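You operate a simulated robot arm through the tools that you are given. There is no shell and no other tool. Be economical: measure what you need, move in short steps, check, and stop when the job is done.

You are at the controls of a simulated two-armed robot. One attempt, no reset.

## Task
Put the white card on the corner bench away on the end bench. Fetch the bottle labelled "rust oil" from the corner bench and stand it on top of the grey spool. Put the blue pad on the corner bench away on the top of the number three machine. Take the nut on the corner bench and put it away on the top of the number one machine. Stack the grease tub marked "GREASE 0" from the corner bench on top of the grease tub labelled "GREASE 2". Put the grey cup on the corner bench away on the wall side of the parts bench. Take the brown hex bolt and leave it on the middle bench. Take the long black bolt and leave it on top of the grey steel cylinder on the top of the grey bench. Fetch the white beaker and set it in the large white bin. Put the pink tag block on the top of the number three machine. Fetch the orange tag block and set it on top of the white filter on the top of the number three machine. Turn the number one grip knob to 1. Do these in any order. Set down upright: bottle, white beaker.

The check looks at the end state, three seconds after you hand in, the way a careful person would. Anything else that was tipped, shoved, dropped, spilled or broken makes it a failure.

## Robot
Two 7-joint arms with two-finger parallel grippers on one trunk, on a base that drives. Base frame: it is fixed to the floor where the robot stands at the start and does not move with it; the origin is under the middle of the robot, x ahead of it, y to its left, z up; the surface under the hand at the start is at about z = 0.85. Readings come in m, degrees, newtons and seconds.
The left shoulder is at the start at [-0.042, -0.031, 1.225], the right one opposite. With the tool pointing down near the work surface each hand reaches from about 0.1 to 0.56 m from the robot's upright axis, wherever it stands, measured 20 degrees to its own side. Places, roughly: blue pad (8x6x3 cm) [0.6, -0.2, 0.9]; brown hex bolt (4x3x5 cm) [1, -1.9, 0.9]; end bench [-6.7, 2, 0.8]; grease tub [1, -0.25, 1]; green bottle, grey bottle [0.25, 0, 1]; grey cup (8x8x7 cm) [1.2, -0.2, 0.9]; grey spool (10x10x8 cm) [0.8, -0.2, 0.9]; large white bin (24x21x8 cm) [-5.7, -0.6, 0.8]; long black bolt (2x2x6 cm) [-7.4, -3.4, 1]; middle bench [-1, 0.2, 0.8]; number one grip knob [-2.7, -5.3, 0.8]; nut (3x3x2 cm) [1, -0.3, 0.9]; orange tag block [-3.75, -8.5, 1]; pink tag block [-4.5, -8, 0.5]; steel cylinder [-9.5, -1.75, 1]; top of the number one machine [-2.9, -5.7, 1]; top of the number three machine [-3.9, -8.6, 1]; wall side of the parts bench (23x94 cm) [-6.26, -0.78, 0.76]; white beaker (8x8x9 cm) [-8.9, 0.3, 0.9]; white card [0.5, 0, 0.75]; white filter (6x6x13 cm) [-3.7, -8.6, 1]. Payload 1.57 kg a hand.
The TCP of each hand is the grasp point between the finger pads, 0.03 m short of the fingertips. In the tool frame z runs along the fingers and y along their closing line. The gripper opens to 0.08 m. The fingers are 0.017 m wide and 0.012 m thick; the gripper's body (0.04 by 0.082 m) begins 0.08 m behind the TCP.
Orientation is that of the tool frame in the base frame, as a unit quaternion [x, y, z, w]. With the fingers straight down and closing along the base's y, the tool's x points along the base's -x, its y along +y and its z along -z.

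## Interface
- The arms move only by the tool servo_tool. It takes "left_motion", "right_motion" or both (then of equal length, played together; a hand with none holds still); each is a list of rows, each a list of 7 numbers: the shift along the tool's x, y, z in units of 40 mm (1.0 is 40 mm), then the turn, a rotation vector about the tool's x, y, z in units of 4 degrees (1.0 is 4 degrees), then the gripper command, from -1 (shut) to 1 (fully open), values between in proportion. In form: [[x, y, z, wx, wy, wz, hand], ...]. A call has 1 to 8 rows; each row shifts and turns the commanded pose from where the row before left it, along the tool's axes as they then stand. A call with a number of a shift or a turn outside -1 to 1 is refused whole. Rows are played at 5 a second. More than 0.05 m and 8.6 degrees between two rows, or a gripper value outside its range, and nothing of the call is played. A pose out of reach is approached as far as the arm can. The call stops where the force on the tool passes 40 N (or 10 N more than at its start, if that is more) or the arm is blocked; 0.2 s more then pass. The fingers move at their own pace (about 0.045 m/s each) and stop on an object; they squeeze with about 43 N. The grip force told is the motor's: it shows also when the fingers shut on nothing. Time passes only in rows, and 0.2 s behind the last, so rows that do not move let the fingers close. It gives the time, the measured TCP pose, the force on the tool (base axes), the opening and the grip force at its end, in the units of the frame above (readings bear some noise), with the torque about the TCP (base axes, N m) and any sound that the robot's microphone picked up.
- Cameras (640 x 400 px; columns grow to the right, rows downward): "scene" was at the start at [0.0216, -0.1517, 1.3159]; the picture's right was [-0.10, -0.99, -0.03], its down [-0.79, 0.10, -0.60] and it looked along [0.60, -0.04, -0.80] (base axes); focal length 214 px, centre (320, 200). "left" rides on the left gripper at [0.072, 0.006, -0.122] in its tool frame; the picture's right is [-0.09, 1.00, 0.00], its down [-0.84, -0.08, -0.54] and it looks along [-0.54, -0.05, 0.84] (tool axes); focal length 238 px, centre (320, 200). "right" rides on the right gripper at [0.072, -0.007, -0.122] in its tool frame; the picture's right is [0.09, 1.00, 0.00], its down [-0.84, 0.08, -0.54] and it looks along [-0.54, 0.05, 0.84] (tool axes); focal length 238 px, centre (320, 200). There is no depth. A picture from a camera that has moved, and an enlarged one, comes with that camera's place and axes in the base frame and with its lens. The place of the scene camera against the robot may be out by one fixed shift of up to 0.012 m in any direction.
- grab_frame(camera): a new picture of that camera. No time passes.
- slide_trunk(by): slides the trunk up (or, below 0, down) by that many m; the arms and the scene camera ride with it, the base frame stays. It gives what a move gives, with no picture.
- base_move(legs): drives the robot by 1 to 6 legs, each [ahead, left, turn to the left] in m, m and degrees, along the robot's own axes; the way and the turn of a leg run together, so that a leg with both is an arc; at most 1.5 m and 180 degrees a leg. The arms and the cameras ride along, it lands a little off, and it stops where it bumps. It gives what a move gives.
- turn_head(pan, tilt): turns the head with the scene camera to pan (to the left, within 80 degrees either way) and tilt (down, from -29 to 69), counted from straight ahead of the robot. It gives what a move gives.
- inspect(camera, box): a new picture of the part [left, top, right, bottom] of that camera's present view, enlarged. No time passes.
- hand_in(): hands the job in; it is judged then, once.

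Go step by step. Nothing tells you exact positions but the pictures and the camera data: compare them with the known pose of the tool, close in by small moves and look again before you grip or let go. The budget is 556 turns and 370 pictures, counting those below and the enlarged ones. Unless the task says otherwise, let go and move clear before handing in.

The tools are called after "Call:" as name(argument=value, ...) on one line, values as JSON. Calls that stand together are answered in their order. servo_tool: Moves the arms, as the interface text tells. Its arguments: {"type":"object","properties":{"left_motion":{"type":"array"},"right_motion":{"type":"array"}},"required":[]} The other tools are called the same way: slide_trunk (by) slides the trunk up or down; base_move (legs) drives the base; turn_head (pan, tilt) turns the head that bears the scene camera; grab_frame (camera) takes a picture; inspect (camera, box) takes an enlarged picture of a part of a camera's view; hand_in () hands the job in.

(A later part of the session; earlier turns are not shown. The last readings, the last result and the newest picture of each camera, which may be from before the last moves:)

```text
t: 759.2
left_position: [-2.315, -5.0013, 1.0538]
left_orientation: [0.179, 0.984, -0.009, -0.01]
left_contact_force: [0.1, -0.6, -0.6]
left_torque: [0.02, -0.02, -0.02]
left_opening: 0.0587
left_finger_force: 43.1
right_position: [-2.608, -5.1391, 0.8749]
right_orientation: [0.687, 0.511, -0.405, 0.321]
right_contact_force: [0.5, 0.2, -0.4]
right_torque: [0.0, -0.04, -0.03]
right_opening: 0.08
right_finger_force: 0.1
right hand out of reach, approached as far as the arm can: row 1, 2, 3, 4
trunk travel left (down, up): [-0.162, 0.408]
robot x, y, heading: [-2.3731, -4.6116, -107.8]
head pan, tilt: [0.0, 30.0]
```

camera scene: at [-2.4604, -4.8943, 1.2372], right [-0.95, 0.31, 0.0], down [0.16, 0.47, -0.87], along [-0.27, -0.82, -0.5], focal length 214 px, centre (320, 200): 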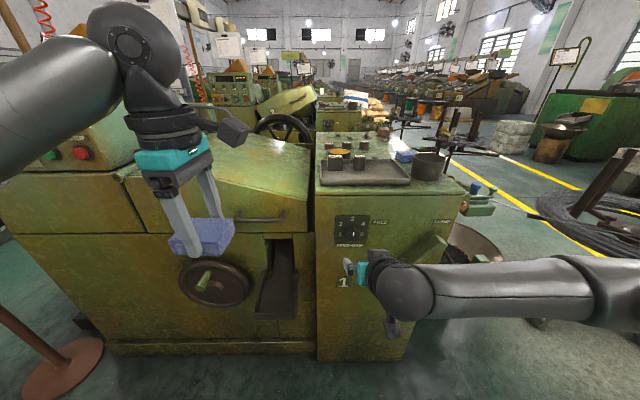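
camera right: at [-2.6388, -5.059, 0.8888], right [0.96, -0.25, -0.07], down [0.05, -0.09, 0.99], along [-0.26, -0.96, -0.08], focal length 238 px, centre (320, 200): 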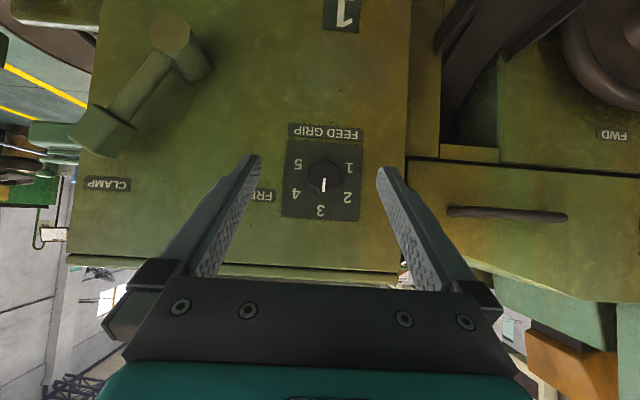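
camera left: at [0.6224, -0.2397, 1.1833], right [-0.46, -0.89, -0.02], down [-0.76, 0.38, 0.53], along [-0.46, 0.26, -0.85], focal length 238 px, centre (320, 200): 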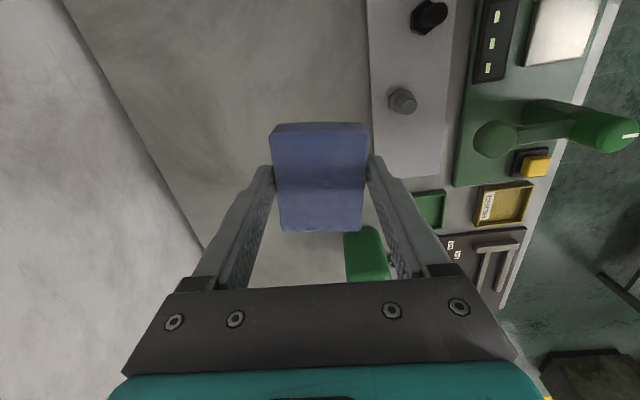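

Call:
servo_tool(right_motion=[[-0.8, 0, -0.42, 0, 0, 0, 1], [-0.8, 0, -0.42, 0, 0, 0, 1], [-0.8, 0, -0.42, 0, 0, 0, 1], [-0.8, 0, -0.42, 0, 0, 0, 1], [0, 0, 0, 0, -1, 0, 1], [0, 0, 0, 0, -1, 0, 1], [0, 0, 0, 0, -1, 0, 1], [0, 0, 0, 0, -1, 0, 1]])

Call:
servo_tool(right_motion=[[0, 0, 0, 0, -1, 0, 1], [0, 0, 0, 0, -1, 0, 1], [0, 0, 0, 0, -1, 0, 1], [0, 0, 0, 0, -1, 0, 1]])

```text
t: 761.0
left_position: [-2.3156, -5.0003, 1.0539]
left_orientation: [0.179, 0.984, -0.009, -0.011]
left_contact_force: [-0.1, 0.7, 0.1]
left_torque: [-0.01, -0.01, 0.01]
left_opening: 0.0586
left_finger_force: 42.8
right_position: [-2.5929, -5.1411, 1.012]
right_orientation: [0.632, 0.479, -0.47, 0.388]
right_contact_force: [0.1, 1.1, 0.2]
right_torque: [0.01, 0.01, 0.02]
right_opening: 0.0801
right_finger_force: 0.0
right hand out of reach, approached as far as the arm can: row 8
trunk travel left (down, up): [-0.162, 0.408]
robot x, y, heading: [-2.3685, -4.6101, -107.7]
head pan, tilt: [0.0, 30.0]
```

```text
t: 762.0
left_position: [-2.3153, -5.002, 1.0539]
left_orientation: [0.178, 0.984, -0.009, -0.011]
left_contact_force: [0.0, -0.3, -1.4]
left_torque: [0.02, 0.0, 0.02]
left_opening: 0.0589
left_finger_force: 43.1
right_position: [-2.5524, -5.1448, 1.0402]
right_orientation: [0.568, 0.417, -0.557, 0.439]
right_contact_force: [0.8, 0.0, -0.1]
right_torque: [0.0, -0.01, 0.04]
right_opening: 0.0799
right_finger_force: 0.0
right hand out of reach, approached as far as the arm can: row 1, 2, 3, 4
trunk travel left (down, up): [-0.162, 0.408]
robot x, y, heading: [-2.3701, -4.6107, -107.8]
head pan, tilt: [0.0, 30.0]
```

The hand is horizontal now. I lower the trunk, and pre-roll the hand clockwise by 60 degrees for the turn.

Call:
slide_trunk(by=-0.15)

Call:
servo_tool(right_motion=[[0.3, 0, 0, 0.65, 0, 0.5, 1], [0.3, 0, 0, 0, 0, 1, 1], [0.3, 0, 0, 0, 0, 1, 1], [0.3, 0, 0, 0, 0, 1, 1], [0, 0, 0, 0, 0, 1, 1], [0, 0, 0, 0, 0, 1, 1], [0, 0, 0, 0, 0, 1, 1], [0, 0, 0, 0, 0, 1, 1]])

Call:
servo_tool(right_motion=[[0, 0, 0, 0, 0, 1, 1], [0, 0, 0, 0, 0, 1, 1], [0, 0, 0, 0, 0, 1, 1], [0, 0, 0, 0, 0, 1, 1], [0, 0, 0, 0, 0, 1, 1], [0, 0, 0, 0, 0, 1, 1], [0, 0, 0, 0, 0, 1, 1]])

Call:
grab_frame(camera="scene")

```text
t: 763.8
left_position: [-2.3153, -5.002, 0.9048]
left_orientation: [0.178, 0.984, -0.009, -0.011]
left_contact_force: [0.5, 0.8, -0.3]
left_torque: [-0.04, 0.02, 0.01]
left_opening: 0.0587
left_finger_force: 43.1
right_position: [-2.5513, -5.1466, 0.89]
right_orientation: [0.568, 0.418, -0.557, 0.438]
right_contact_force: [0.3, -0.7, -0.2]
right_torque: [-0.04, 0.0, -0.01]
right_opening: 0.0801
right_finger_force: 0.1
trunk travel left (down, up): [-0.012, 0.558]
robot x, y, heading: [-2.3703, -4.6075, -107.6]
head pan, tilt: [0.0, 30.0]
```

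```text
t: 765.6
left_position: [-2.3153, -5.0029, 0.9036]
left_orientation: [0.178, 0.984, -0.008, -0.01]
left_contact_force: [0.2, -0.5, -0.1]
left_torque: [0.01, 0.02, 0.01]
left_opening: 0.0588
left_finger_force: 42.7
right_position: [-2.5479, -5.1467, 0.8432]
right_orientation: [0.665, 0.24, -0.436, 0.557]
right_contact_force: [-0.1, 0.9, -0.7]
right_torque: [-0.01, -0.01, -0.02]
right_opening: 0.08
right_finger_force: 0.0
trunk travel left (down, up): [-0.012, 0.558]
robot x, y, heading: [-2.3725, -4.6084, -107.5]
head pan, tilt: [0.0, 30.0]
```

```text
t: 767.2
left_position: [-2.315, -5.002, 0.9037]
left_orientation: [0.18, 0.984, -0.008, -0.011]
left_contact_force: [-0.2, 0.0, -0.9]
left_torque: [-0.03, -0.01, 0.04]
left_opening: 0.0587
left_finger_force: 42.8
right_position: [-2.5458, -5.1465, 0.8422]
right_orientation: [0.703, 0.073, -0.288, 0.646]
right_contact_force: [0.0, 0.4, 0.6]
right_torque: [-0.02, 0.0, 0.03]
right_opening: 0.08
right_finger_force: 0.0
trunk travel left (down, up): [-0.012, 0.558]
robot x, y, heading: [-2.3722, -4.6092, -107.8]
head pan, tilt: [0.0, 30.0]
```

```text
117 pictures are left
camera scene: at [-2.3969, -4.702, 1.0871], right [-0.95, 0.3, 0.0], down [0.15, 0.48, -0.87], along [-0.26, -0.82, -0.5], focal length 214 px, centre (320, 200)
```

scene: 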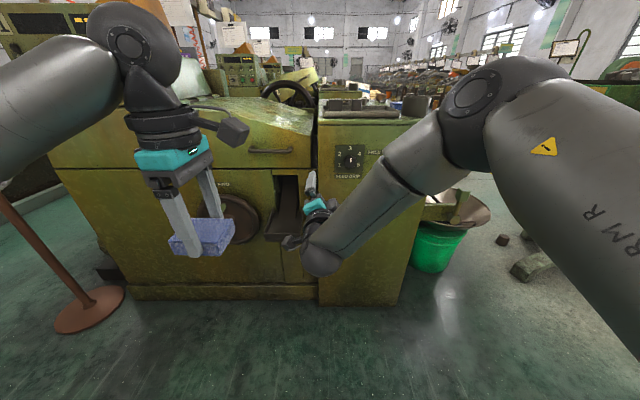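

The roll works. I bring the hand in front of the knob with the base and check with its camera.

Call:
base_move(legs=[[0.13, -0.09, 0]])

Call:
grab_frame(camera="right")

Call:
inspect(camera="scene", box=[280, 110, 440, 210])

```text
t: 768.6
left_position: [-2.441, -5.0987, 0.904]
left_orientation: [0.179, 0.984, -0.009, -0.011]
left_contact_force: [0.3, -0.4, -0.4]
left_torque: [0.0, -0.01, 0.01]
left_opening: 0.0587
left_finger_force: 43.1
right_position: [-2.6719, -5.2441, 0.8422]
right_orientation: [0.702, 0.073, -0.29, 0.646]
right_contact_force: [0.3, -0.9, -0.1]
right_torque: [0.05, -0.01, 0.0]
right_opening: 0.0801
right_finger_force: 0.0
trunk travel left (down, up): [-0.012, 0.558]
robot x, y, heading: [-2.4952, -4.7032, -107.8]
head pan, tilt: [0.0, 30.0]
```

```text
116 pictures are left
camera right: at [-2.5775, -5.1454, 0.8003], right [0.55, -0.18, 0.82], down [-0.48, 0.73, 0.49], along [-0.68, -0.66, 0.32], focal length 238 px, centre (320, 200)
```

right: 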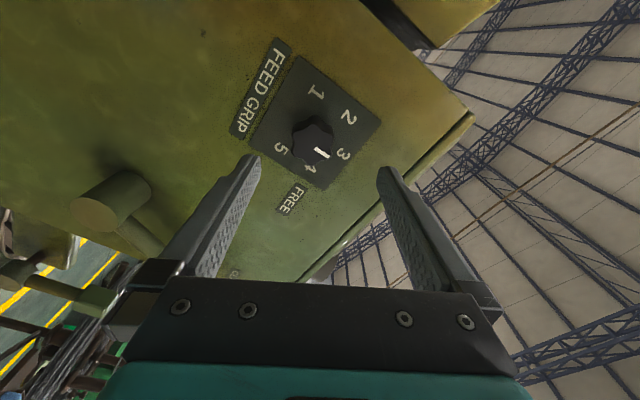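

```text
4.00 times, centred on (360, 160) of scene
camera zoom: at [-2.5221, -4.7981, 1.0871], right [-0.95, 0.3, 0.0], down [0.15, 0.48, -0.87], along [-0.26, -0.82, -0.5], focal length 858 px, centre (160, 360)
```

zoom: 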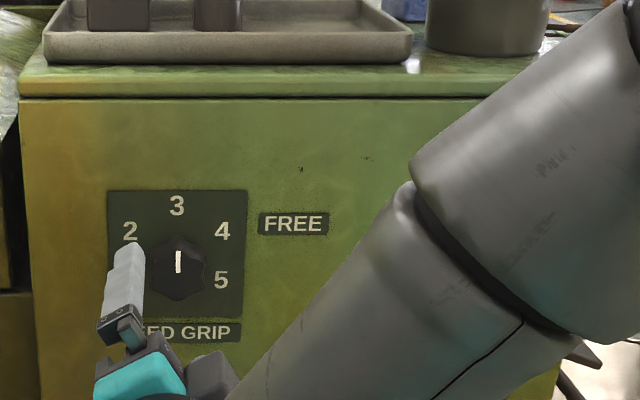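

The knob front is about 9 cm ahead and well aligned. I advance with the base.

Call:
base_move(legs=[[0.06, 0, 0]])

Call:
grab_frame(camera="right")

```text
t: 769.5
left_position: [-2.4598, -5.1544, 0.9048]
left_orientation: [0.179, 0.984, -0.009, -0.011]
left_contact_force: [0.2, -0.1, -0.5]
left_torque: [-0.02, 0.02, -0.01]
left_opening: 0.0587
left_finger_force: 42.9
right_position: [-2.6902, -5.2983, 0.8433]
right_orientation: [0.702, 0.073, -0.29, 0.646]
right_contact_force: [-1.1, 0.3, 0.1]
right_torque: [-0.02, 0.01, 0.01]
right_opening: 0.0801
right_finger_force: 0.1
trunk travel left (down, up): [-0.012, 0.558]
robot x, y, heading: [-2.5175, -4.76, -107.6]
head pan, tilt: [0.0, 30.0]
```

```text
114 pictures are left
camera right: at [-2.5958, -5.2011, 0.8002], right [0.55, -0.18, 0.82], down [-0.48, 0.73, 0.49], along [-0.68, -0.66, 0.32], focal length 238 px, centre (320, 200)
```

right: 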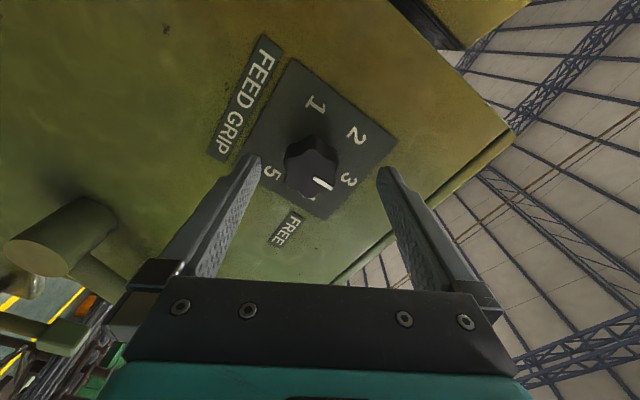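

Call:
servo_tool(right_motion=[[-0.05, -0.16, 0.2, 0, 0, 0, 1], [0, 0, 0.4, 0, 0, 0, 1]])

Call:
grab_frame(camera="right")

```text
t: 770.1
left_position: [-2.4579, -5.153, 0.9029]
left_orientation: [0.179, 0.984, -0.009, -0.01]
left_contact_force: [0.4, -0.6, 0.0]
left_torque: [0.0, -0.02, 0.02]
left_opening: 0.0588
left_finger_force: 43.4
right_position: [-2.6954, -5.3205, 0.8435]
right_orientation: [0.704, 0.07, -0.292, 0.644]
right_contact_force: [0.5, -0.3, -0.3]
right_torque: [-0.01, -0.01, 0.02]
right_opening: 0.0799
right_finger_force: 0.0
right hand out of reach, approached as far as the arm can: row 1, 2
trunk travel left (down, up): [-0.012, 0.558]
robot x, y, heading: [-2.5099, -4.7595, -107.8]
head pan, tilt: [0.0, 30.0]
```

```text
113 pictures are left
camera right: at [-2.6012, -5.2232, 0.8012], right [0.55, -0.19, 0.82], down [-0.48, 0.73, 0.49], along [-0.69, -0.66, 0.31], focal length 238 px, centre (320, 200)
```

right: 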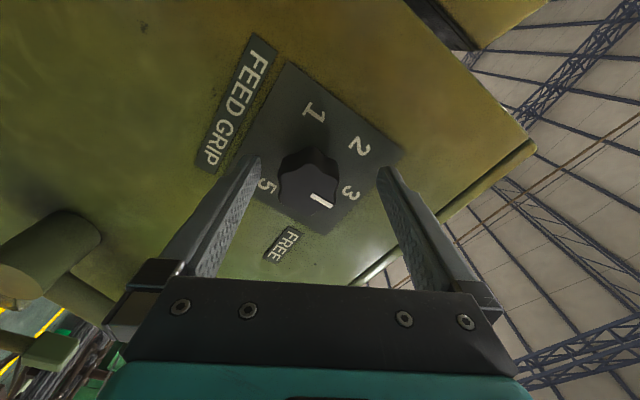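

The arm is at full stretch; I pull it in a bit and close the gap with the base instead.

Call:
servo_tool(right_motion=[[0, 0, -0.6, 0, 0, 0, 1], [0, 0, -0.6, 0, 0, 0, 1], [0, 0, -0.6, 0, 0, 0, 1]])

Call:
base_move(legs=[[0.08, 0, 0]])

Call:
grab_frame(camera="right")

```text
t: 771.0
left_position: [-2.4579, -5.1535, 0.9042]
left_orientation: [0.178, 0.984, -0.008, -0.011]
left_contact_force: [1.6, 0.2, 0.3]
left_torque: [0.02, -0.02, 0.0]
left_opening: 0.059
left_finger_force: 43.3
right_position: [-2.6727, -5.2518, 0.8418]
right_orientation: [0.702, 0.073, -0.289, 0.646]
right_contact_force: [1.0, -0.4, -0.4]
right_torque: [0.02, 0.01, -0.03]
right_opening: 0.0803
right_finger_force: 0.1
trunk travel left (down, up): [-0.012, 0.558]
robot x, y, heading: [-2.5162, -4.7611, -107.6]
head pan, tilt: [0.0, 30.0]
```

```text
t: 772.0
left_position: [-2.4852, -5.2291, 0.9038]
left_orientation: [0.181, 0.983, -0.009, -0.011]
left_contact_force: [-0.7, 0.8, -0.5]
left_torque: [-0.02, -0.01, 0.03]
left_opening: 0.0588
left_finger_force: 42.8
right_position: [-2.6988, -5.3271, 0.8424]
right_orientation: [0.703, 0.071, -0.291, 0.645]
right_contact_force: [0.4, 0.1, -0.1]
right_torque: [0.01, 0.01, 0.01]
right_opening: 0.0798
right_finger_force: 0.1
trunk travel left (down, up): [-0.012, 0.558]
robot x, y, heading: [-2.538, -4.8375, -107.8]
head pan, tilt: [0.0, 30.0]
```

```text
112 pictures are left
camera right: at [-2.6045, -5.2294, 0.7995], right [0.55, -0.18, 0.82], down [-0.48, 0.73, 0.49], along [-0.68, -0.66, 0.32], focal length 238 px, centre (320, 200)
```

right: 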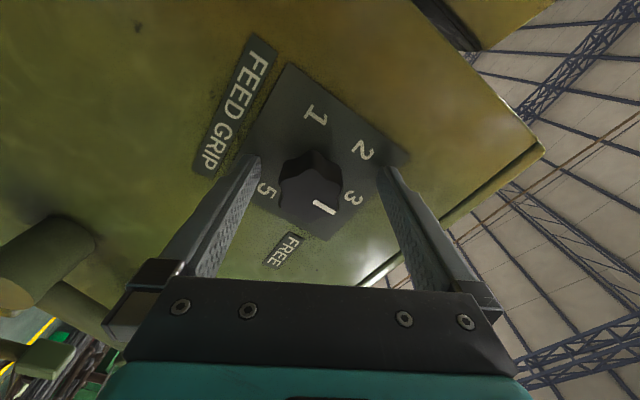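

The fingers now straddle the knob. I centre by 6 mm and close on it.

Call:
servo_tool(right_motion=[[0, -0.15, 0, 0, 0, 0, 0.6], [0, 0, 0, 0, 0, 0, 0.1], [0, 0, 0, 0, 0, 0, -0.4], [0, 0, 0, 0, 0, 0, -1], [0, 0, 0, 0, 0, 0, -1]])

Call:
grab_frame(camera="right")

```text
t: 773.2
left_position: [-2.4829, -5.2298, 0.9036]
left_orientation: [0.181, 0.983, -0.008, -0.01]
left_contact_force: [0.5, -1.1, 0.1]
left_torque: [0.03, 0.02, -0.03]
left_opening: 0.0588
left_finger_force: 42.8
right_position: [-2.7025, -5.3267, 0.837]
right_orientation: [0.702, 0.072, -0.291, 0.646]
right_contact_force: [2.3, -2.8, 5.5]
right_torque: [-0.2, 0.11, 0.43]
right_opening: 0.0399
right_finger_force: 35.8
trunk travel left (down, up): [-0.012, 0.558]
robot x, y, heading: [-2.5389, -4.8367, -108.0]
head pan, tilt: [0.0, 30.0]
```

```text
111 pictures are left
camera right: at [-2.6077, -5.2292, 0.7943], right [0.55, -0.18, 0.82], down [-0.48, 0.73, 0.48], along [-0.68, -0.66, 0.32], focal length 238 px, centre (320, 200)
```

right: 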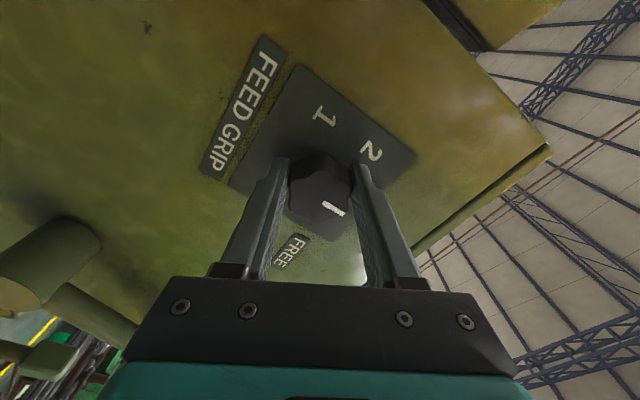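

Gripped. I turn counter-clockwise in steps of 32 degrees.

Call:
servo_tool(right_motion=[[0, 0, 0, 0, 0, -1, -1], [0, 0, 0, 0, 0, -1, -1], [0, 0, 0, 0, 0, -1, -1], [0, 0, 0, 0, 0, -1, -1], [0, 0, 0, 0, 0, -1, -1], [0, 0, 0, 0, 0, -1, -1], [0, 0, 0, 0, 0, -1, -1], [0, 0, 0, 0, 0, -1, -1]])

Call:
grab_frame(camera="right")

```text
t: 775.0
left_position: [-2.4864, -5.2313, 0.9029]
left_orientation: [0.18, 0.984, -0.009, -0.009]
left_contact_force: [0.2, 0.2, 0.1]
left_torque: [0.0, 0.0, -0.01]
left_opening: 0.0587
left_finger_force: 42.9
right_position: [-2.704, -5.3265, 0.8356]
right_orientation: [0.658, 0.263, -0.457, 0.538]
right_contact_force: [-11.0, 2.3, -12.4]
right_torque: [-1.46, 0.38, 0.2]
right_opening: 0.0399
right_finger_force: 45.1
trunk travel left (down, up): [-0.012, 0.558]
robot x, y, heading: [-2.5364, -4.8382, -107.9]
head pan, tilt: [0.0, 30.0]
```

```text
110 pictures are left
camera right: at [-2.6389, -5.2184, 0.7682], right [0.88, -0.29, 0.38], down [-0.13, 0.61, 0.78], along [-0.46, -0.73, 0.5], focal length 238 px, centre (320, 200)
```

right: 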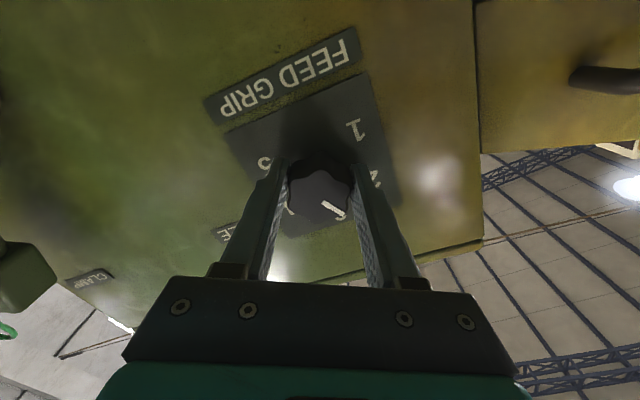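

Call:
servo_tool(right_motion=[[0, 0, 0, 0, 0, -1, -1], [0, 0, 0, 0, 0, -1, -1], [0, 0, 0, 0, 0, -1, -1], [0, 0, 0, 0, 0, -1, -1], [0, 0, 0, 0, 0, -1, -1], [0, 0, 0, 0, 0, -1, -1], [0, 0, 0, 0, 0, -1, -1], [0, 0, 0, 0, 0, -1, -1]])

Call:
servo_tool(right_motion=[[0, 0, 0, 0, 0, -1, -1], [0, 0, 0, 0, 0, -1, -1], [0, 0, 0, 0, 0, -1, -1], [0, 0, 0, 0, 0, -1, -1], [0, 0, 0, 0, 0, -1, -1], [0, 0, 0, 0, 0, -1, -1], [0, 0, 0, 0, 0, -1, -1], [0, 0, 0, 0, 0, -1, -1]])

Call:
grab_frame(camera="right")

```text
t: 776.8
left_position: [-2.4857, -5.2301, 0.9043]
left_orientation: [0.181, 0.983, -0.008, -0.008]
left_contact_force: [0.0, 0.2, 0.2]
left_torque: [0.01, -0.01, 0.01]
left_opening: 0.0588
left_finger_force: 42.8
right_position: [-2.7075, -5.3252, 0.8351]
right_orientation: [-0.56, -0.434, 0.589, -0.388]
right_contact_force: [-21.5, 9.5, -16.6]
right_torque: [-0.33, -0.03, 1.02]
right_opening: 0.04
right_finger_force: 44.9
trunk travel left (down, up): [-0.012, 0.558]
robot x, y, heading: [-2.5397, -4.8352, -107.9]
head pan, tilt: [0.0, 30.0]
```

```text
t: 778.6
left_position: [-2.4866, -5.2284, 0.9045]
left_orientation: [0.181, 0.983, -0.009, -0.008]
left_contact_force: [0.4, -0.2, 0.8]
left_torque: [-0.01, 0.01, 0.02]
left_opening: 0.0589
left_finger_force: 43.3
right_position: [-2.7095, -5.324, 0.8366]
right_orientation: [-0.42, -0.568, 0.676, -0.209]
right_contact_force: [-28.8, 21.4, -3.4]
right_torque: [0.18, -0.18, 0.64]
right_opening: 0.04
right_finger_force: 44.4
trunk travel left (down, up): [-0.012, 0.558]
robot x, y, heading: [-2.5373, -4.8358, -108.1]
head pan, tilt: [0.0, 30.0]
```

```text
109 pictures are left
camera right: at [-2.7138, -5.1932, 0.7815], right [0.71, -0.25, -0.66], down [0.71, 0.33, 0.63], along [0.06, -0.91, 0.41], focal length 238 px, centre (320, 200)
```

right: 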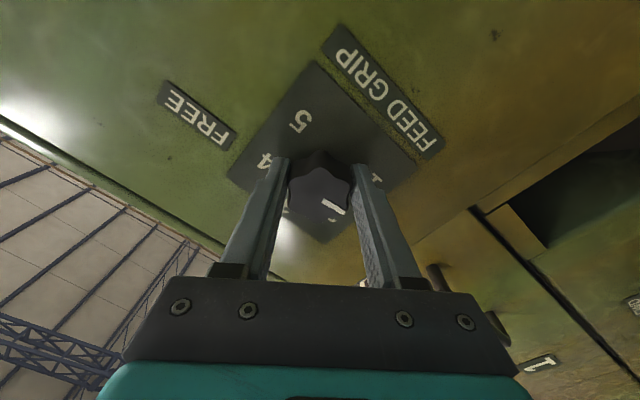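

About 96 degrees done; side force is building up, so I ease the axis by 3 mm and finish the last 24 degrees.

Call:
servo_tool(right_motion=[[0.045, -0.06, 0, 0, 0, 0, -1], [0, 0, 0, 0, 0, -1, -1], [0, 0, 0, 0, 0, -1, -1], [0, 0, 0, 0, 0, -1, -1], [0, 0, 0, 0, 0, -1, -1], [0, 0, 0, 0, 0, -1, -1], [0, 0, 0, 0, 0, -1, -1]])

Call:
grab_frame(camera="right")

Call:
inspect(camera="scene", box=[290, 110, 418, 190])

```text
t: 780.2
left_position: [-2.4864, -5.2293, 0.9048]
left_orientation: [0.181, 0.983, -0.009, -0.009]
left_contact_force: [0.4, -0.7, -0.5]
left_torque: [0.06, -0.03, -0.01]
left_opening: 0.059
left_finger_force: 43.3
right_position: [-2.7093, -5.324, 0.838]
right_orientation: [-0.292, -0.641, 0.706, -0.068]
right_contact_force: [-25.1, 6.8, 12.3]
right_torque: [0.73, -0.83, 0.12]
right_opening: 0.0399
right_finger_force: 45.4
trunk travel left (down, up): [-0.012, 0.558]
robot x, y, heading: [-2.5392, -4.8396, -107.8]
head pan, tilt: [0.0, 30.0]
```

```text
108 pictures are left
camera right: at [-2.7315, -5.1874, 0.8064], right [0.39, -0.14, -0.91], down [0.9, 0.27, 0.35], along [0.19, -0.95, 0.23], focal length 238 px, centre (320, 200)
```

right: 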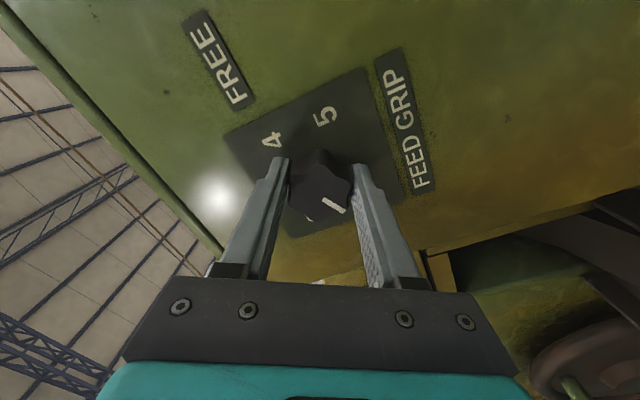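

```text
5.00 times, centred on (354, 150) of scene
camera zoom: at [-2.5669, -4.9287, 1.0873], right [-0.95, 0.31, 0.0], down [0.16, 0.47, -0.87], along [-0.27, -0.82, -0.5], focal length 1072 px, centre (150, 450)
```

zoom: 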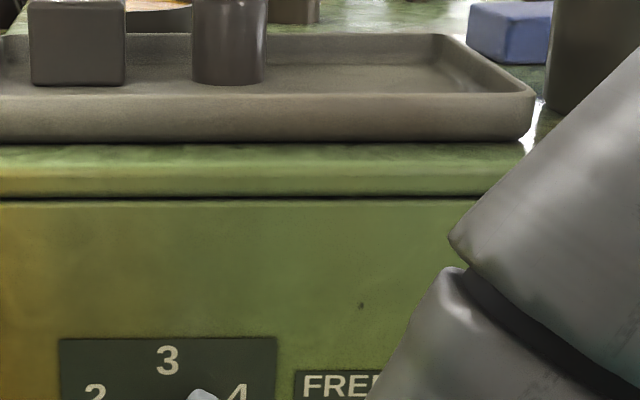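

Call:
servo_tool(right_motion=[[0, 0, 0, 0, 0, 0, -0.2], [0, 0, 0, 0, 0, 0, 0.5], [0, 0, 0, 0, 0, 0, 1], [0, 0, 0, 0, 0, 0, 1]])

Call:
base_move(legs=[[-0.12, 0, 0]])

Call:
inspect(camera="right", box=[230, 60, 440, 200])

```text
t: 781.2
left_position: [-2.4846, -5.2307, 0.9039]
left_orientation: [0.18, 0.984, -0.008, -0.011]
left_contact_force: [0.2, -0.3, -0.5]
left_torque: [0.01, -0.03, 0.01]
left_opening: 0.0589
left_finger_force: 42.8
right_position: [-2.7037, -5.3252, 0.8366]
right_orientation: [-0.289, -0.645, 0.704, -0.072]
right_contact_force: [-0.4, 0.1, -0.1]
right_torque: [0.0, 0.0, 0.0]
right_opening: 0.0801
right_finger_force: 0.0
trunk travel left (down, up): [-0.012, 0.558]
robot x, y, heading: [-2.537, -4.838, -107.7]
head pan, tilt: [0.0, 30.0]
```

```text
t: 782.5
left_position: [-2.4484, -5.1168, 0.9048]
left_orientation: [0.181, 0.983, -0.008, -0.01]
left_contact_force: [-0.3, 0.5, -0.7]
left_torque: [0.03, 0.01, 0.01]
left_opening: 0.0588
left_finger_force: 42.7
right_position: [-2.6694, -5.2117, 0.8349]
right_orientation: [-0.29, -0.645, 0.704, -0.071]
right_contact_force: [-0.1, 0.2, -0.6]
right_torque: [-0.03, -0.05, 0.01]
right_opening: 0.0799
right_finger_force: 0.1
trunk travel left (down, up): [-0.012, 0.558]
robot x, y, heading: [-2.5008, -4.7208, -108.1]
head pan, tilt: [0.0, 30.0]
```

```text
2.86 times, centred on (335, 130) of right
camera zoom: at [-2.6918, -5.0743, 0.8052], right [0.39, -0.13, -0.91], down [0.9, 0.27, 0.35], along [0.2, -0.95, 0.23], focal length 681 px, centre (277, 400)
```

zoom: 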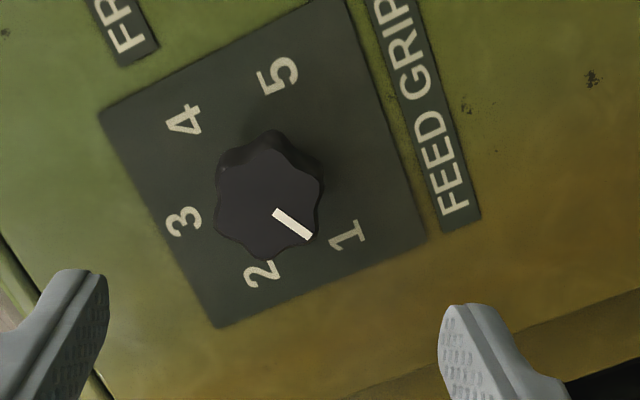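

The pointer is on 1. I back off and restore the right hand to pointing down.

Call:
base_move(legs=[[-0.35, 0, 0]])

Call:
slide_trunk(by=0.25)

Call:
servo_tool(right_motion=[[0, 0, 0, 0, 0, 1, 1], [0, 0, 0, 0, 0, 1, 1], [0, 0, 0, 0, 0, 1, 1], [0, 0, 0, 0, 0, 1, 1], [0, 0, 0, 0, 0, 1, 1], [0, 0, 0, 0, 0, 1, 1], [0, 0, 0, 0, 0, 1, 1], [0, 0, 0, 0, 0, 1, 1]])

Call:
servo_tool(right_motion=[[0, 0, 0, 0, 0, 1, 1], [0, 0, 0, 0, 0, 1, 1], [0, 0, 0, 0, 0, 1, 1], [0, 0, 0, 0, 0, 1, 1], [0, 0, 0, 0, 0, 1, 1], [0, 0, 0, 0, 0, 1, 1], [0, 0, 0, 0, 1, 1, 1], [0, 0, 0, 0, 1, 0, 1]])

Call:
servo_tool(right_motion=[[0, 0, -0.5, 0, 1, 0, 1], [0, 0, -0.5, 0, 1, 0, 1], [0, 0, -0.5, 0, 1, 0, 1], [0, 0, -0.3, 0, 1, 0, 1], [0, 0, 0, 0, 1, 0, 1], [0, 0, 0, 0, 1, 0, 1], [0, 0, 0, 0, 1, 0, 1], [0, 0, 0, 0, 1, 0, 1]])

Call:
servo_tool(right_motion=[[0, 0, 0, 0, 1, 0, 1], [0, 0, 0, 0, 1, 0, 1], [0, 0, 0, 0, 1, 0, 1], [0, 0, 0, 0, 1, 0, 1], [0, 0, 0, 0, 1, 0, 1], [0, 0, 0, 0, 1, 0, 1], [0, 0, 0, 0, 1, 0, 1], [0, 0, 0, 0, 1, 0, 1]])

```text
t: 784.7
left_position: [-2.3454, -4.7932, 0.9041]
left_orientation: [0.186, 0.982, -0.009, -0.011]
left_contact_force: [-0.1, -0.5, -0.3]
left_torque: [-0.01, -0.03, 0.01]
left_opening: 0.0587
left_finger_force: 42.8
right_position: [-2.5672, -4.885, 0.8353]
right_orientation: [-0.294, -0.642, 0.705, -0.066]
right_contact_force: [-0.2, 0.5, -0.8]
right_torque: [-0.02, 0.01, 0.0]
right_opening: 0.08
right_finger_force: 0.0
trunk travel left (down, up): [-0.012, 0.558]
robot x, y, heading: [-2.3901, -4.3999, -108.8]
head pan, tilt: [0.0, 30.0]
```

```text
t: 787.3
left_position: [-2.3455, -4.7921, 1.1529]
left_orientation: [0.187, 0.982, -0.009, -0.01]
left_contact_force: [-0.7, 0.9, -1.3]
left_torque: [0.05, 0.03, 0.01]
left_opening: 0.0589
left_finger_force: 43.1
right_position: [-2.5651, -4.8861, 1.0861]
right_orientation: [-0.294, -0.643, 0.704, -0.066]
right_contact_force: [0.6, -0.4, -0.4]
right_torque: [-0.01, -0.02, 0.04]
right_opening: 0.0799
right_finger_force: 0.0
trunk travel left (down, up): [-0.262, 0.308]
robot x, y, heading: [-2.3938, -4.3981, -108.6]
head pan, tilt: [0.0, 30.0]
```

```text
t: 789.1
left_position: [-2.3461, -4.7932, 1.1522]
left_orientation: [0.188, 0.982, -0.009, -0.01]
left_contact_force: [1.0, -0.3, -0.3]
left_torque: [0.0, -0.01, 0.0]
left_opening: 0.0588
left_finger_force: 43.3
right_position: [-2.5658, -4.8855, 1.0865]
right_orientation: [-0.46, -0.536, 0.659, -0.258]
right_contact_force: [-0.7, 0.5, -0.5]
right_torque: [0.0, -0.02, -0.02]
right_opening: 0.08
right_finger_force: 0.1
trunk travel left (down, up): [-0.262, 0.308]
robot x, y, heading: [-2.3955, -4.3976, -108.9]
head pan, tilt: [0.0, 30.0]
```

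```text
t: 790.9
left_position: [-2.3447, -4.7922, 1.1548]
left_orientation: [0.188, 0.982, -0.008, -0.01]
left_contact_force: [0.0, -0.5, -0.7]
left_torque: [-0.01, 0.0, 0.0]
left_opening: 0.059
left_finger_force: 43.2
right_position: [-2.5668, -4.8852, 1.0859]
right_orientation: [0.615, 0.436, -0.537, 0.38]
right_contact_force: [0.6, 0.4, -0.4]
right_torque: [0.0, 0.01, 0.01]
right_opening: 0.0797
right_finger_force: 0.1
trunk travel left (down, up): [-0.262, 0.308]
robot x, y, heading: [-2.395, -4.402, -108.9]
head pan, tilt: [0.0, 30.0]
```

```text
t: 792.7
left_position: [-2.3459, -4.7919, 1.1548]
left_orientation: [0.188, 0.982, -0.009, -0.01]
left_contact_force: [-0.6, -0.9, -0.2]
left_torque: [-0.01, 0.02, 0.03]
left_opening: 0.0587
left_finger_force: 43.1
right_position: [-2.5437, -4.8195, 1.1023]
right_orientation: [0.739, 0.525, -0.345, 0.244]
right_contact_force: [-0.2, -0.4, -0.5]
right_torque: [0.0, 0.01, -0.01]
right_opening: 0.0801
right_finger_force: 0.1
trunk travel left (down, up): [-0.262, 0.308]
robot x, y, heading: [-2.3926, -4.3975, -108.6]
head pan, tilt: [0.0, 30.0]
```

```text
t: 794.5
left_position: [-2.3452, -4.7934, 1.1539]
left_orientation: [0.187, 0.982, -0.009, -0.011]
left_contact_force: [-0.8, -0.1, -0.4]
left_torque: [-0.01, 0.0, 0.0]
left_opening: 0.0587
left_finger_force: 43.2
right_position: [-2.5423, -4.819, 1.1006]
right_orientation: [0.806, 0.571, -0.129, 0.09]
right_contact_force: [0.0, -0.8, 0.1]
right_torque: [0.0, -0.02, 0.01]
right_opening: 0.0802
right_finger_force: 0.1
trunk travel left (down, up): [-0.262, 0.308]
robot x, y, heading: [-2.3924, -4.3981, -108.6]
head pan, tilt: [0.0, 30.0]
```

Call:
servo_tool(right_motion=[[0, 0, 0, 0, 1, 0, 1], [0, 0, 0, 0, 1, 0, 1], [0, 0, 0, 0, 1, 0, 1], [0, 0, 0, 0, 1, 0, 1], [0, 0, 0, 0, 0.5, 0, 1]])

Call:
base_move(legs=[[0, -1.3, 0]])

Call:
turn_head(pan=0, tilt=20)

Call:
grab_frame(camera="scene")

```text
t: 795.7
left_position: [-2.3454, -4.7934, 1.1533]
left_orientation: [0.187, 0.982, -0.009, -0.011]
left_contact_force: [0.0, 0.3, 0.0]
left_torque: [-0.01, -0.01, 0.0]
left_opening: 0.0586
left_finger_force: 43.8
right_position: [-2.5438, -4.8184, 1.102]
right_orientation: [0.816, 0.578, -0.001, 0.0]
right_contact_force: [0.1, 0.7, -0.1]
right_torque: [-0.02, 0.02, -0.02]
right_opening: 0.0801
right_finger_force: 0.1
trunk travel left (down, up): [-0.262, 0.308]
robot x, y, heading: [-2.394, -4.3986, -108.9]
head pan, tilt: [0.0, 30.0]
```

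```text
t: 800.2
left_position: [-3.1883, -4.5176, 1.1543]
left_orientation: [0.172, 0.985, -0.01, -0.01]
left_contact_force: [-0.7, -0.7, -0.5]
left_torque: [0.0, 0.01, -0.01]
left_opening: 0.0586
left_finger_force: 42.5
right_position: [-3.3883, -4.5521, 1.1016]
right_orientation: [0.807, 0.59, -0.001, 0.0]
right_contact_force: [-0.2, -0.1, -0.3]
right_torque: [0.01, 0.03, -0.01]
right_opening: 0.0799
right_finger_force: 0.1
trunk travel left (down, up): [-0.262, 0.308]
robot x, y, heading: [-3.2514, -4.1264, -106.6]
head pan, tilt: [0.0, 30.0]
stopped in leg 1: the robot was blocked; the commanded pose is now the measured one
```

```text
t: 801.0
left_position: [-3.1906, -4.5162, 1.1538]
left_orientation: [0.173, 0.985, -0.009, -0.01]
left_contact_force: [-0.3, 0.5, -0.5]
left_torque: [0.01, 0.02, 0.03]
left_opening: 0.0586
left_finger_force: 43.4
right_position: [-3.3888, -4.5514, 1.1023]
right_orientation: [0.808, 0.589, -0.001, -0.001]
right_contact_force: [0.4, -0.5, -0.5]
right_torque: [0.01, -0.02, 0.01]
right_opening: 0.08
right_finger_force: 0.1
trunk travel left (down, up): [-0.262, 0.308]
robot x, y, heading: [-3.2493, -4.1225, -106.9]
head pan, tilt: [0.0, 20.0]
```

```text
105 pictures are left
camera scene: at [-3.2761, -4.2224, 1.3531], right [-0.96, 0.29, 0.0], down [0.1, 0.33, -0.94], along [-0.27, -0.9, -0.34], focal length 214 px, centre (320, 200)
```

scene: 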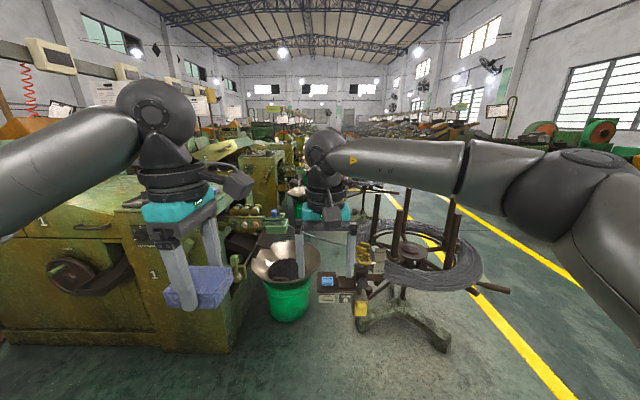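

Something on the right stopped the base; I look there.

Call:
turn_head(pan=-75, tilt=45)

Call:
grab_frame(camera="scene")

```text
t: 802.4
left_position: [-3.1894, -4.5174, 1.1537]
left_orientation: [0.174, 0.985, -0.009, -0.011]
left_contact_force: [0.3, -0.3, -0.8]
left_torque: [0.01, 0.01, -0.01]
left_opening: 0.0588
left_finger_force: 42.7
right_position: [-3.3886, -4.5519, 1.1019]
right_orientation: [0.807, 0.59, -0.001, 0.0]
right_contact_force: [0.4, -0.5, -0.2]
right_torque: [0.01, 0.01, -0.02]
right_opening: 0.0796
right_finger_force: 0.2
trunk travel left (down, up): [-0.262, 0.308]
robot x, y, heading: [-3.2501, -4.1247, -106.8]
head pan, tilt: [-75.0, 45.0]
```

```text
104 pictures are left
camera scene: at [-3.3309, -4.1307, 1.3145], right [0.03, 1.0, 0.0], down [0.71, -0.02, -0.71], along [-0.71, 0.02, -0.71], focal length 214 px, centre (320, 200)
```

scene: 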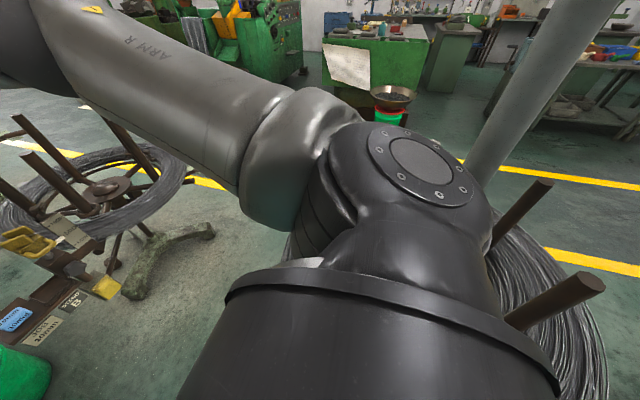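

A wire-coil stand is right behind on that side. I look between the stands for a way to the west aisle.

Call:
turn_head(pan=-40, tilt=35)

Call:
grab_frame(camera="scene")

```text
t: 803.4
left_position: [-3.1905, -4.5179, 1.1544]
left_orientation: [0.173, 0.985, -0.009, -0.01]
left_contact_force: [0.6, 0.2, 0.3]
left_torque: [0.01, 0.01, 0.0]
left_opening: 0.0588
left_finger_force: 42.5
right_position: [-3.3897, -4.5525, 1.1026]
right_orientation: [0.807, 0.59, -0.002, -0.001]
right_contact_force: [0.4, -0.4, 0.4]
right_torque: [0.02, 0.03, -0.01]
right_opening: 0.0798
right_finger_force: 0.0
trunk travel left (down, up): [-0.262, 0.308]
robot x, y, heading: [-3.2497, -4.1273, -106.8]
head pan, tilt: [-40.0, 35.0]
```

```text
103 pictures are left
camera scene: at [-3.3232, -4.1814, 1.3293], right [-0.55, 0.84, 0.0], down [0.48, 0.31, -0.82], along [-0.68, -0.45, -0.57], focal length 214 px, centre (320, 200)
```

scene: 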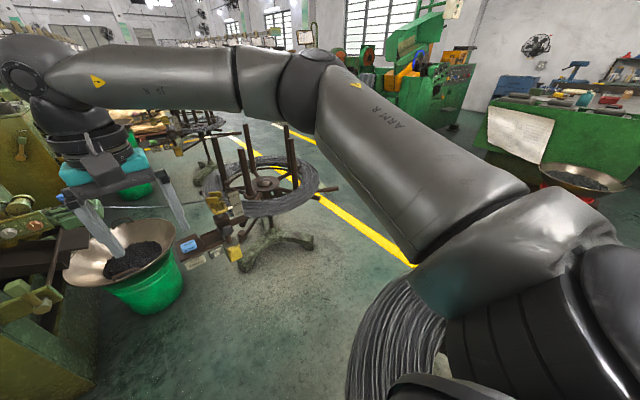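

The gap between the stands is too narrow. I go back north and around stand A.

Call:
base_move(legs=[[0, 0.4, 0], [-1.2, 0, 0], [0, 0, -90]])

Call:
turn_head(pan=0, tilt=30)

Call:
grab_frame(camera="scene")

```text
t: 815.3
left_position: [-2.9288, -3.1858, 1.1551]
left_orientation: [0.804, 0.595, 0.001, -0.013]
left_contact_force: [-0.2, 0.2, -1.1]
left_torque: [-0.01, 0.02, 0.0]
left_opening: 0.0588
left_finger_force: 42.9
right_position: [-2.9746, -2.9883, 1.102]
right_orientation: [0.992, -0.129, -0.001, -0.001]
right_contact_force: [-1.1, -0.5, -0.9]
right_torque: [0.01, 0.01, -0.02]
right_opening: 0.0801
right_finger_force: 0.0
trunk travel left (down, up): [-0.262, 0.308]
robot x, y, heading: [-2.5424, -3.1032, 166.4]
head pan, tilt: [-40.0, 35.0]
```

```text
t: 816.3
left_position: [-2.9303, -3.1846, 1.1549]
left_orientation: [0.804, 0.595, 0.001, -0.014]
left_contact_force: [0.4, 0.3, -1.3]
left_torque: [-0.02, 0.0, 0.02]
left_opening: 0.0588
left_finger_force: 43.2
right_position: [-2.9744, -2.9885, 1.1022]
right_orientation: [0.992, -0.128, -0.001, 0.0]
right_contact_force: [-0.5, 1.3, 0.0]
right_torque: [0.0, -0.03, -0.02]
right_opening: 0.0799
right_finger_force: 0.1
trunk travel left (down, up): [-0.262, 0.308]
robot x, y, heading: [-2.5408, -3.1061, 166.0]
head pan, tilt: [0.0, 30.0]
```

```text
102 pictures are left
camera scene: at [-2.6355, -3.0788, 1.3371], right [0.24, 0.97, 0.0], down [0.49, -0.12, -0.87], along [-0.84, 0.21, -0.5], focal length 214 px, centre (320, 200)
```

scene: 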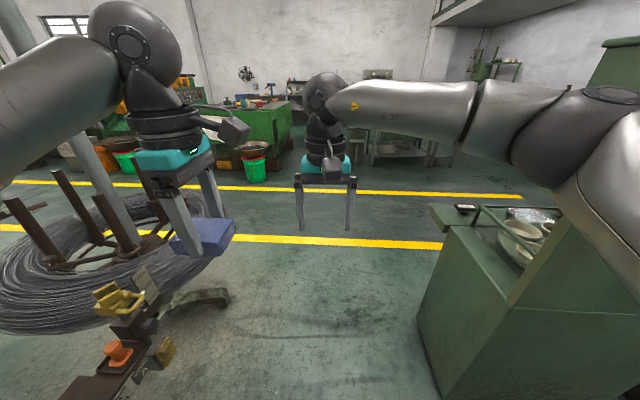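

The way west is clear. I drive through and turn south along the lined aisle.

Call:
base_move(legs=[[1.2, 0, 0], [1.15, 0, 0], [0, 0, 86], [1.3, 0, 0]])

Call:
turn_head(pan=25, tilt=20)

Call:
grab_frame(camera="scene")

```text
t: 837.5
left_position: [-5.2902, -4.0772, 1.1542]
left_orientation: [0.206, 0.978, -0.009, -0.01]
left_contact_force: [-0.7, -0.6, -0.4]
left_torque: [0.02, -0.01, -0.01]
left_opening: 0.0589
left_finger_force: 42.3
right_position: [-5.4896, -4.0965, 1.1023]
right_orientation: [0.828, 0.56, -0.002, 0.0]
right_contact_force: [0.0, -0.5, -0.6]
right_torque: [0.01, 0.01, 0.0]
right_opening: 0.0798
right_finger_force: 0.0
trunk travel left (down, up): [-0.262, 0.308]
robot x, y, heading: [-5.3236, -3.683, -110.9]
head pan, tilt: [0.0, 30.0]
```

```text
t: 838.4
left_position: [-5.2891, -4.0774, 1.1544]
left_orientation: [0.207, 0.978, -0.008, -0.011]
left_contact_force: [0.2, -0.2, -0.8]
left_torque: [-0.01, 0.0, -0.03]
left_opening: 0.0588
left_finger_force: 43.0
right_position: [-5.4901, -4.0971, 1.1021]
right_orientation: [0.828, 0.56, -0.001, -0.001]
right_contact_force: [-0.5, -0.1, 0.9]
right_torque: [0.01, -0.02, -0.02]
right_opening: 0.0799
right_finger_force: 0.0
trunk travel left (down, up): [-0.262, 0.308]
robot x, y, heading: [-5.3225, -3.6829, -110.9]
head pan, tilt: [25.0, 20.0]
```

```text
101 pictures are left
camera scene: at [-5.3155, -3.7821, 1.3532], right [-1.0, -0.07, 0.0], down [-0.03, 0.34, -0.94], along [0.07, -0.94, -0.34], focal length 214 px, centre (320, 200)
```

scene: 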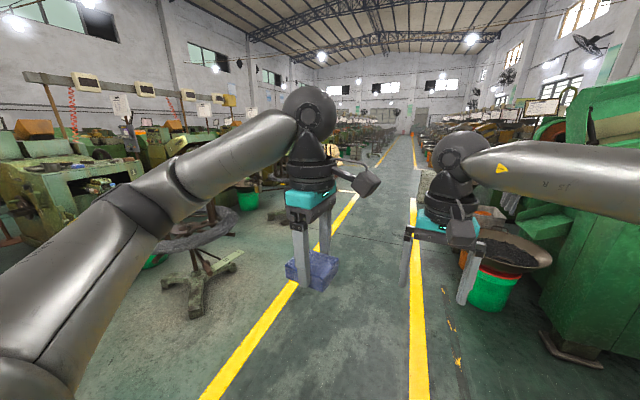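

I continue down the aisle to machine three and look at it.

Call:
base_move(legs=[[1.5, 0, 2.5], [1.4, 0, 0]])

Call:
turn_head(pan=55, tilt=20)

Call:
grab_frame(camera="scene")

```text
t: 852.3
left_position: [-6.196, -6.8023, 1.1544]
left_orientation: [0.187, 0.982, -0.009, -0.011]
left_contact_force: [-0.8, 0.6, 0.4]
left_torque: [-0.02, -0.02, -0.04]
left_opening: 0.0584
left_finger_force: 42.6
right_position: [-6.3967, -6.831, 1.1024]
right_orientation: [0.816, 0.577, -0.002, -0.001]
right_contact_force: [-0.1, 0.4, -0.5]
right_torque: [0.06, 0.04, 0.0]
right_opening: 0.0799
right_finger_force: 0.1
trunk travel left (down, up): [-0.262, 0.308]
robot x, y, heading: [-6.2458, -6.4083, -108.3]
head pan, tilt: [25.0, 20.0]
```

```text
t: 853.3
left_position: [-6.1961, -6.8015, 1.154]
left_orientation: [0.188, 0.982, -0.008, -0.011]
left_contact_force: [0.7, 0.4, -0.5]
left_torque: [0.02, 0.03, -0.02]
left_opening: 0.0588
left_finger_force: 42.8
right_position: [-6.3953, -6.8303, 1.1018]
right_orientation: [0.816, 0.578, -0.001, 0.0]
right_contact_force: [0.3, -0.2, -0.3]
right_torque: [0.0, -0.01, -0.01]
right_opening: 0.0797
right_finger_force: 0.1
trunk travel left (down, up): [-0.262, 0.308]
robot x, y, heading: [-6.2486, -6.4063, -108.3]
head pan, tilt: [55.0, 20.0]
```

```text
100 pictures are left
camera scene: at [-6.1887, -6.4912, 1.3532], right [-0.8, -0.6, 0.0], down [-0.2, 0.27, -0.94], along [0.56, -0.76, -0.34], focal length 214 px, centre (320, 200)
```

scene: 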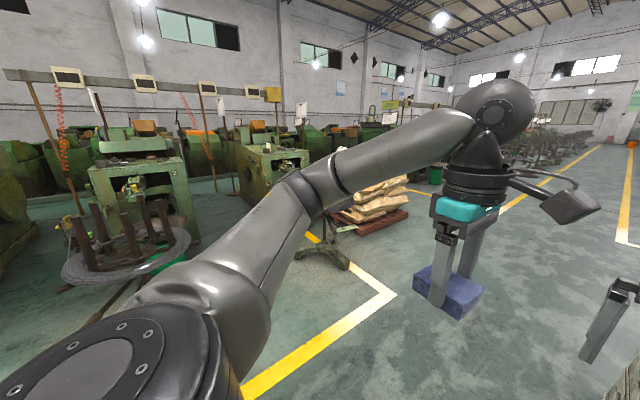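

Call:
inspect(camera="scene", box=[200, 110, 440, 270])

```text
2.50 times, centred on (320, 190) of scene
camera zoom: at [-6.1887, -6.4912, 1.3532], right [-0.8, -0.6, 0.0], down [-0.2, 0.27, -0.94], along [0.56, -0.76, -0.34], focal length 536 px, centre (320, 225)
```

zoom: 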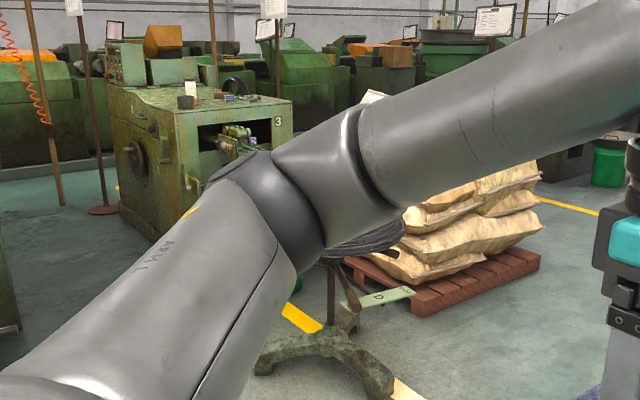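

Machine three has open floor before its front. I go into the gap between the wire stands, heading east.

Call:
base_move(legs=[[0.54, 0, 0], [0, 0, 90], [1.0, 0, 0]])

Call:
turn_head(pan=-10, tilt=30)

Call:
grab_frame(camera="scene")

```text
t: 864.9
left_position: [-5.0948, -7.3137, 1.154]
left_orientation: [-0.533, 0.846, -0.014, -0.002]
left_contact_force: [-0.6, 0.2, -0.9]
left_torque: [0.01, 0.0, -0.02]
left_opening: 0.0588
left_finger_force: 43.5
right_position: [-5.0801, -7.5144, 1.1021]
right_orientation: [0.203, 0.979, 0.0, 0.001]
right_contact_force: [0.1, 0.7, 0.5]
right_torque: [0.0, 0.01, 0.02]
right_opening: 0.0798
right_finger_force: 0.0
trunk travel left (down, up): [-0.262, 0.308]
robot x, y, heading: [-5.4896, -7.335, -22.4]
head pan, tilt: [55.0, 20.0]
```

```text
t: 866.3
left_position: [-5.0949, -7.3129, 1.1547]
left_orientation: [-0.532, 0.847, -0.013, -0.002]
left_contact_force: [-0.1, 0.1, -0.2]
left_torque: [0.0, 0.06, 0.0]
left_opening: 0.0587
left_finger_force: 43.1
right_position: [-5.0808, -7.5152, 1.1032]
right_orientation: [0.202, 0.979, -0.001, 0.001]
right_contact_force: [0.3, 0.2, -0.7]
right_torque: [0.0, -0.02, 0.0]
right_opening: 0.0801
right_finger_force: 0.0
trunk travel left (down, up): [-0.262, 0.308]
robot x, y, heading: [-5.4896, -7.3355, -22.6]
head pan, tilt: [-10.0, 30.0]
```

```text
98 pictures are left
camera scene: at [-5.4015, -7.3841, 1.3371], right [-0.54, -0.84, 0.0], down [-0.42, 0.27, -0.87], along [0.73, -0.46, -0.5], focal length 214 px, centre (320, 200)
```

scene: 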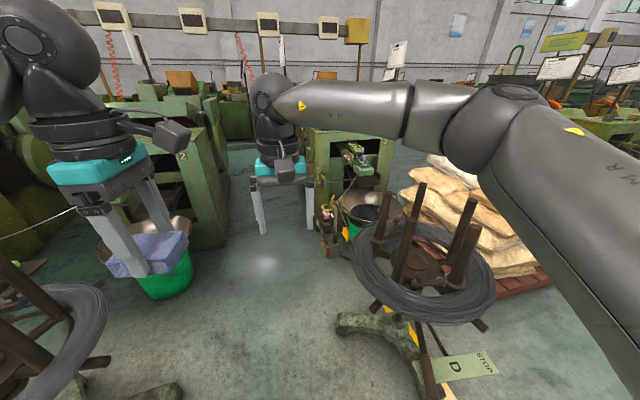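

Call:
inspect(camera="scene", box=[280, 120, 440, 260])

```text
2.86 times, centred on (360, 190) of scene
camera zoom: at [-5.4015, -7.3841, 1.3371], right [-0.54, -0.84, 0.0], down [-0.42, 0.27, -0.87], along [0.73, -0.46, -0.5], focal length 613 px, centre (206, 229)
```

zoom: 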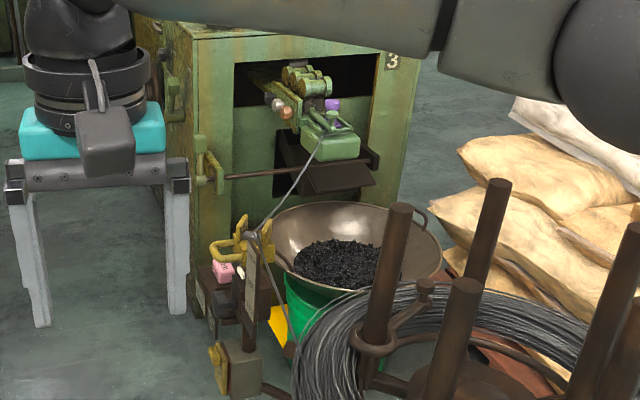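

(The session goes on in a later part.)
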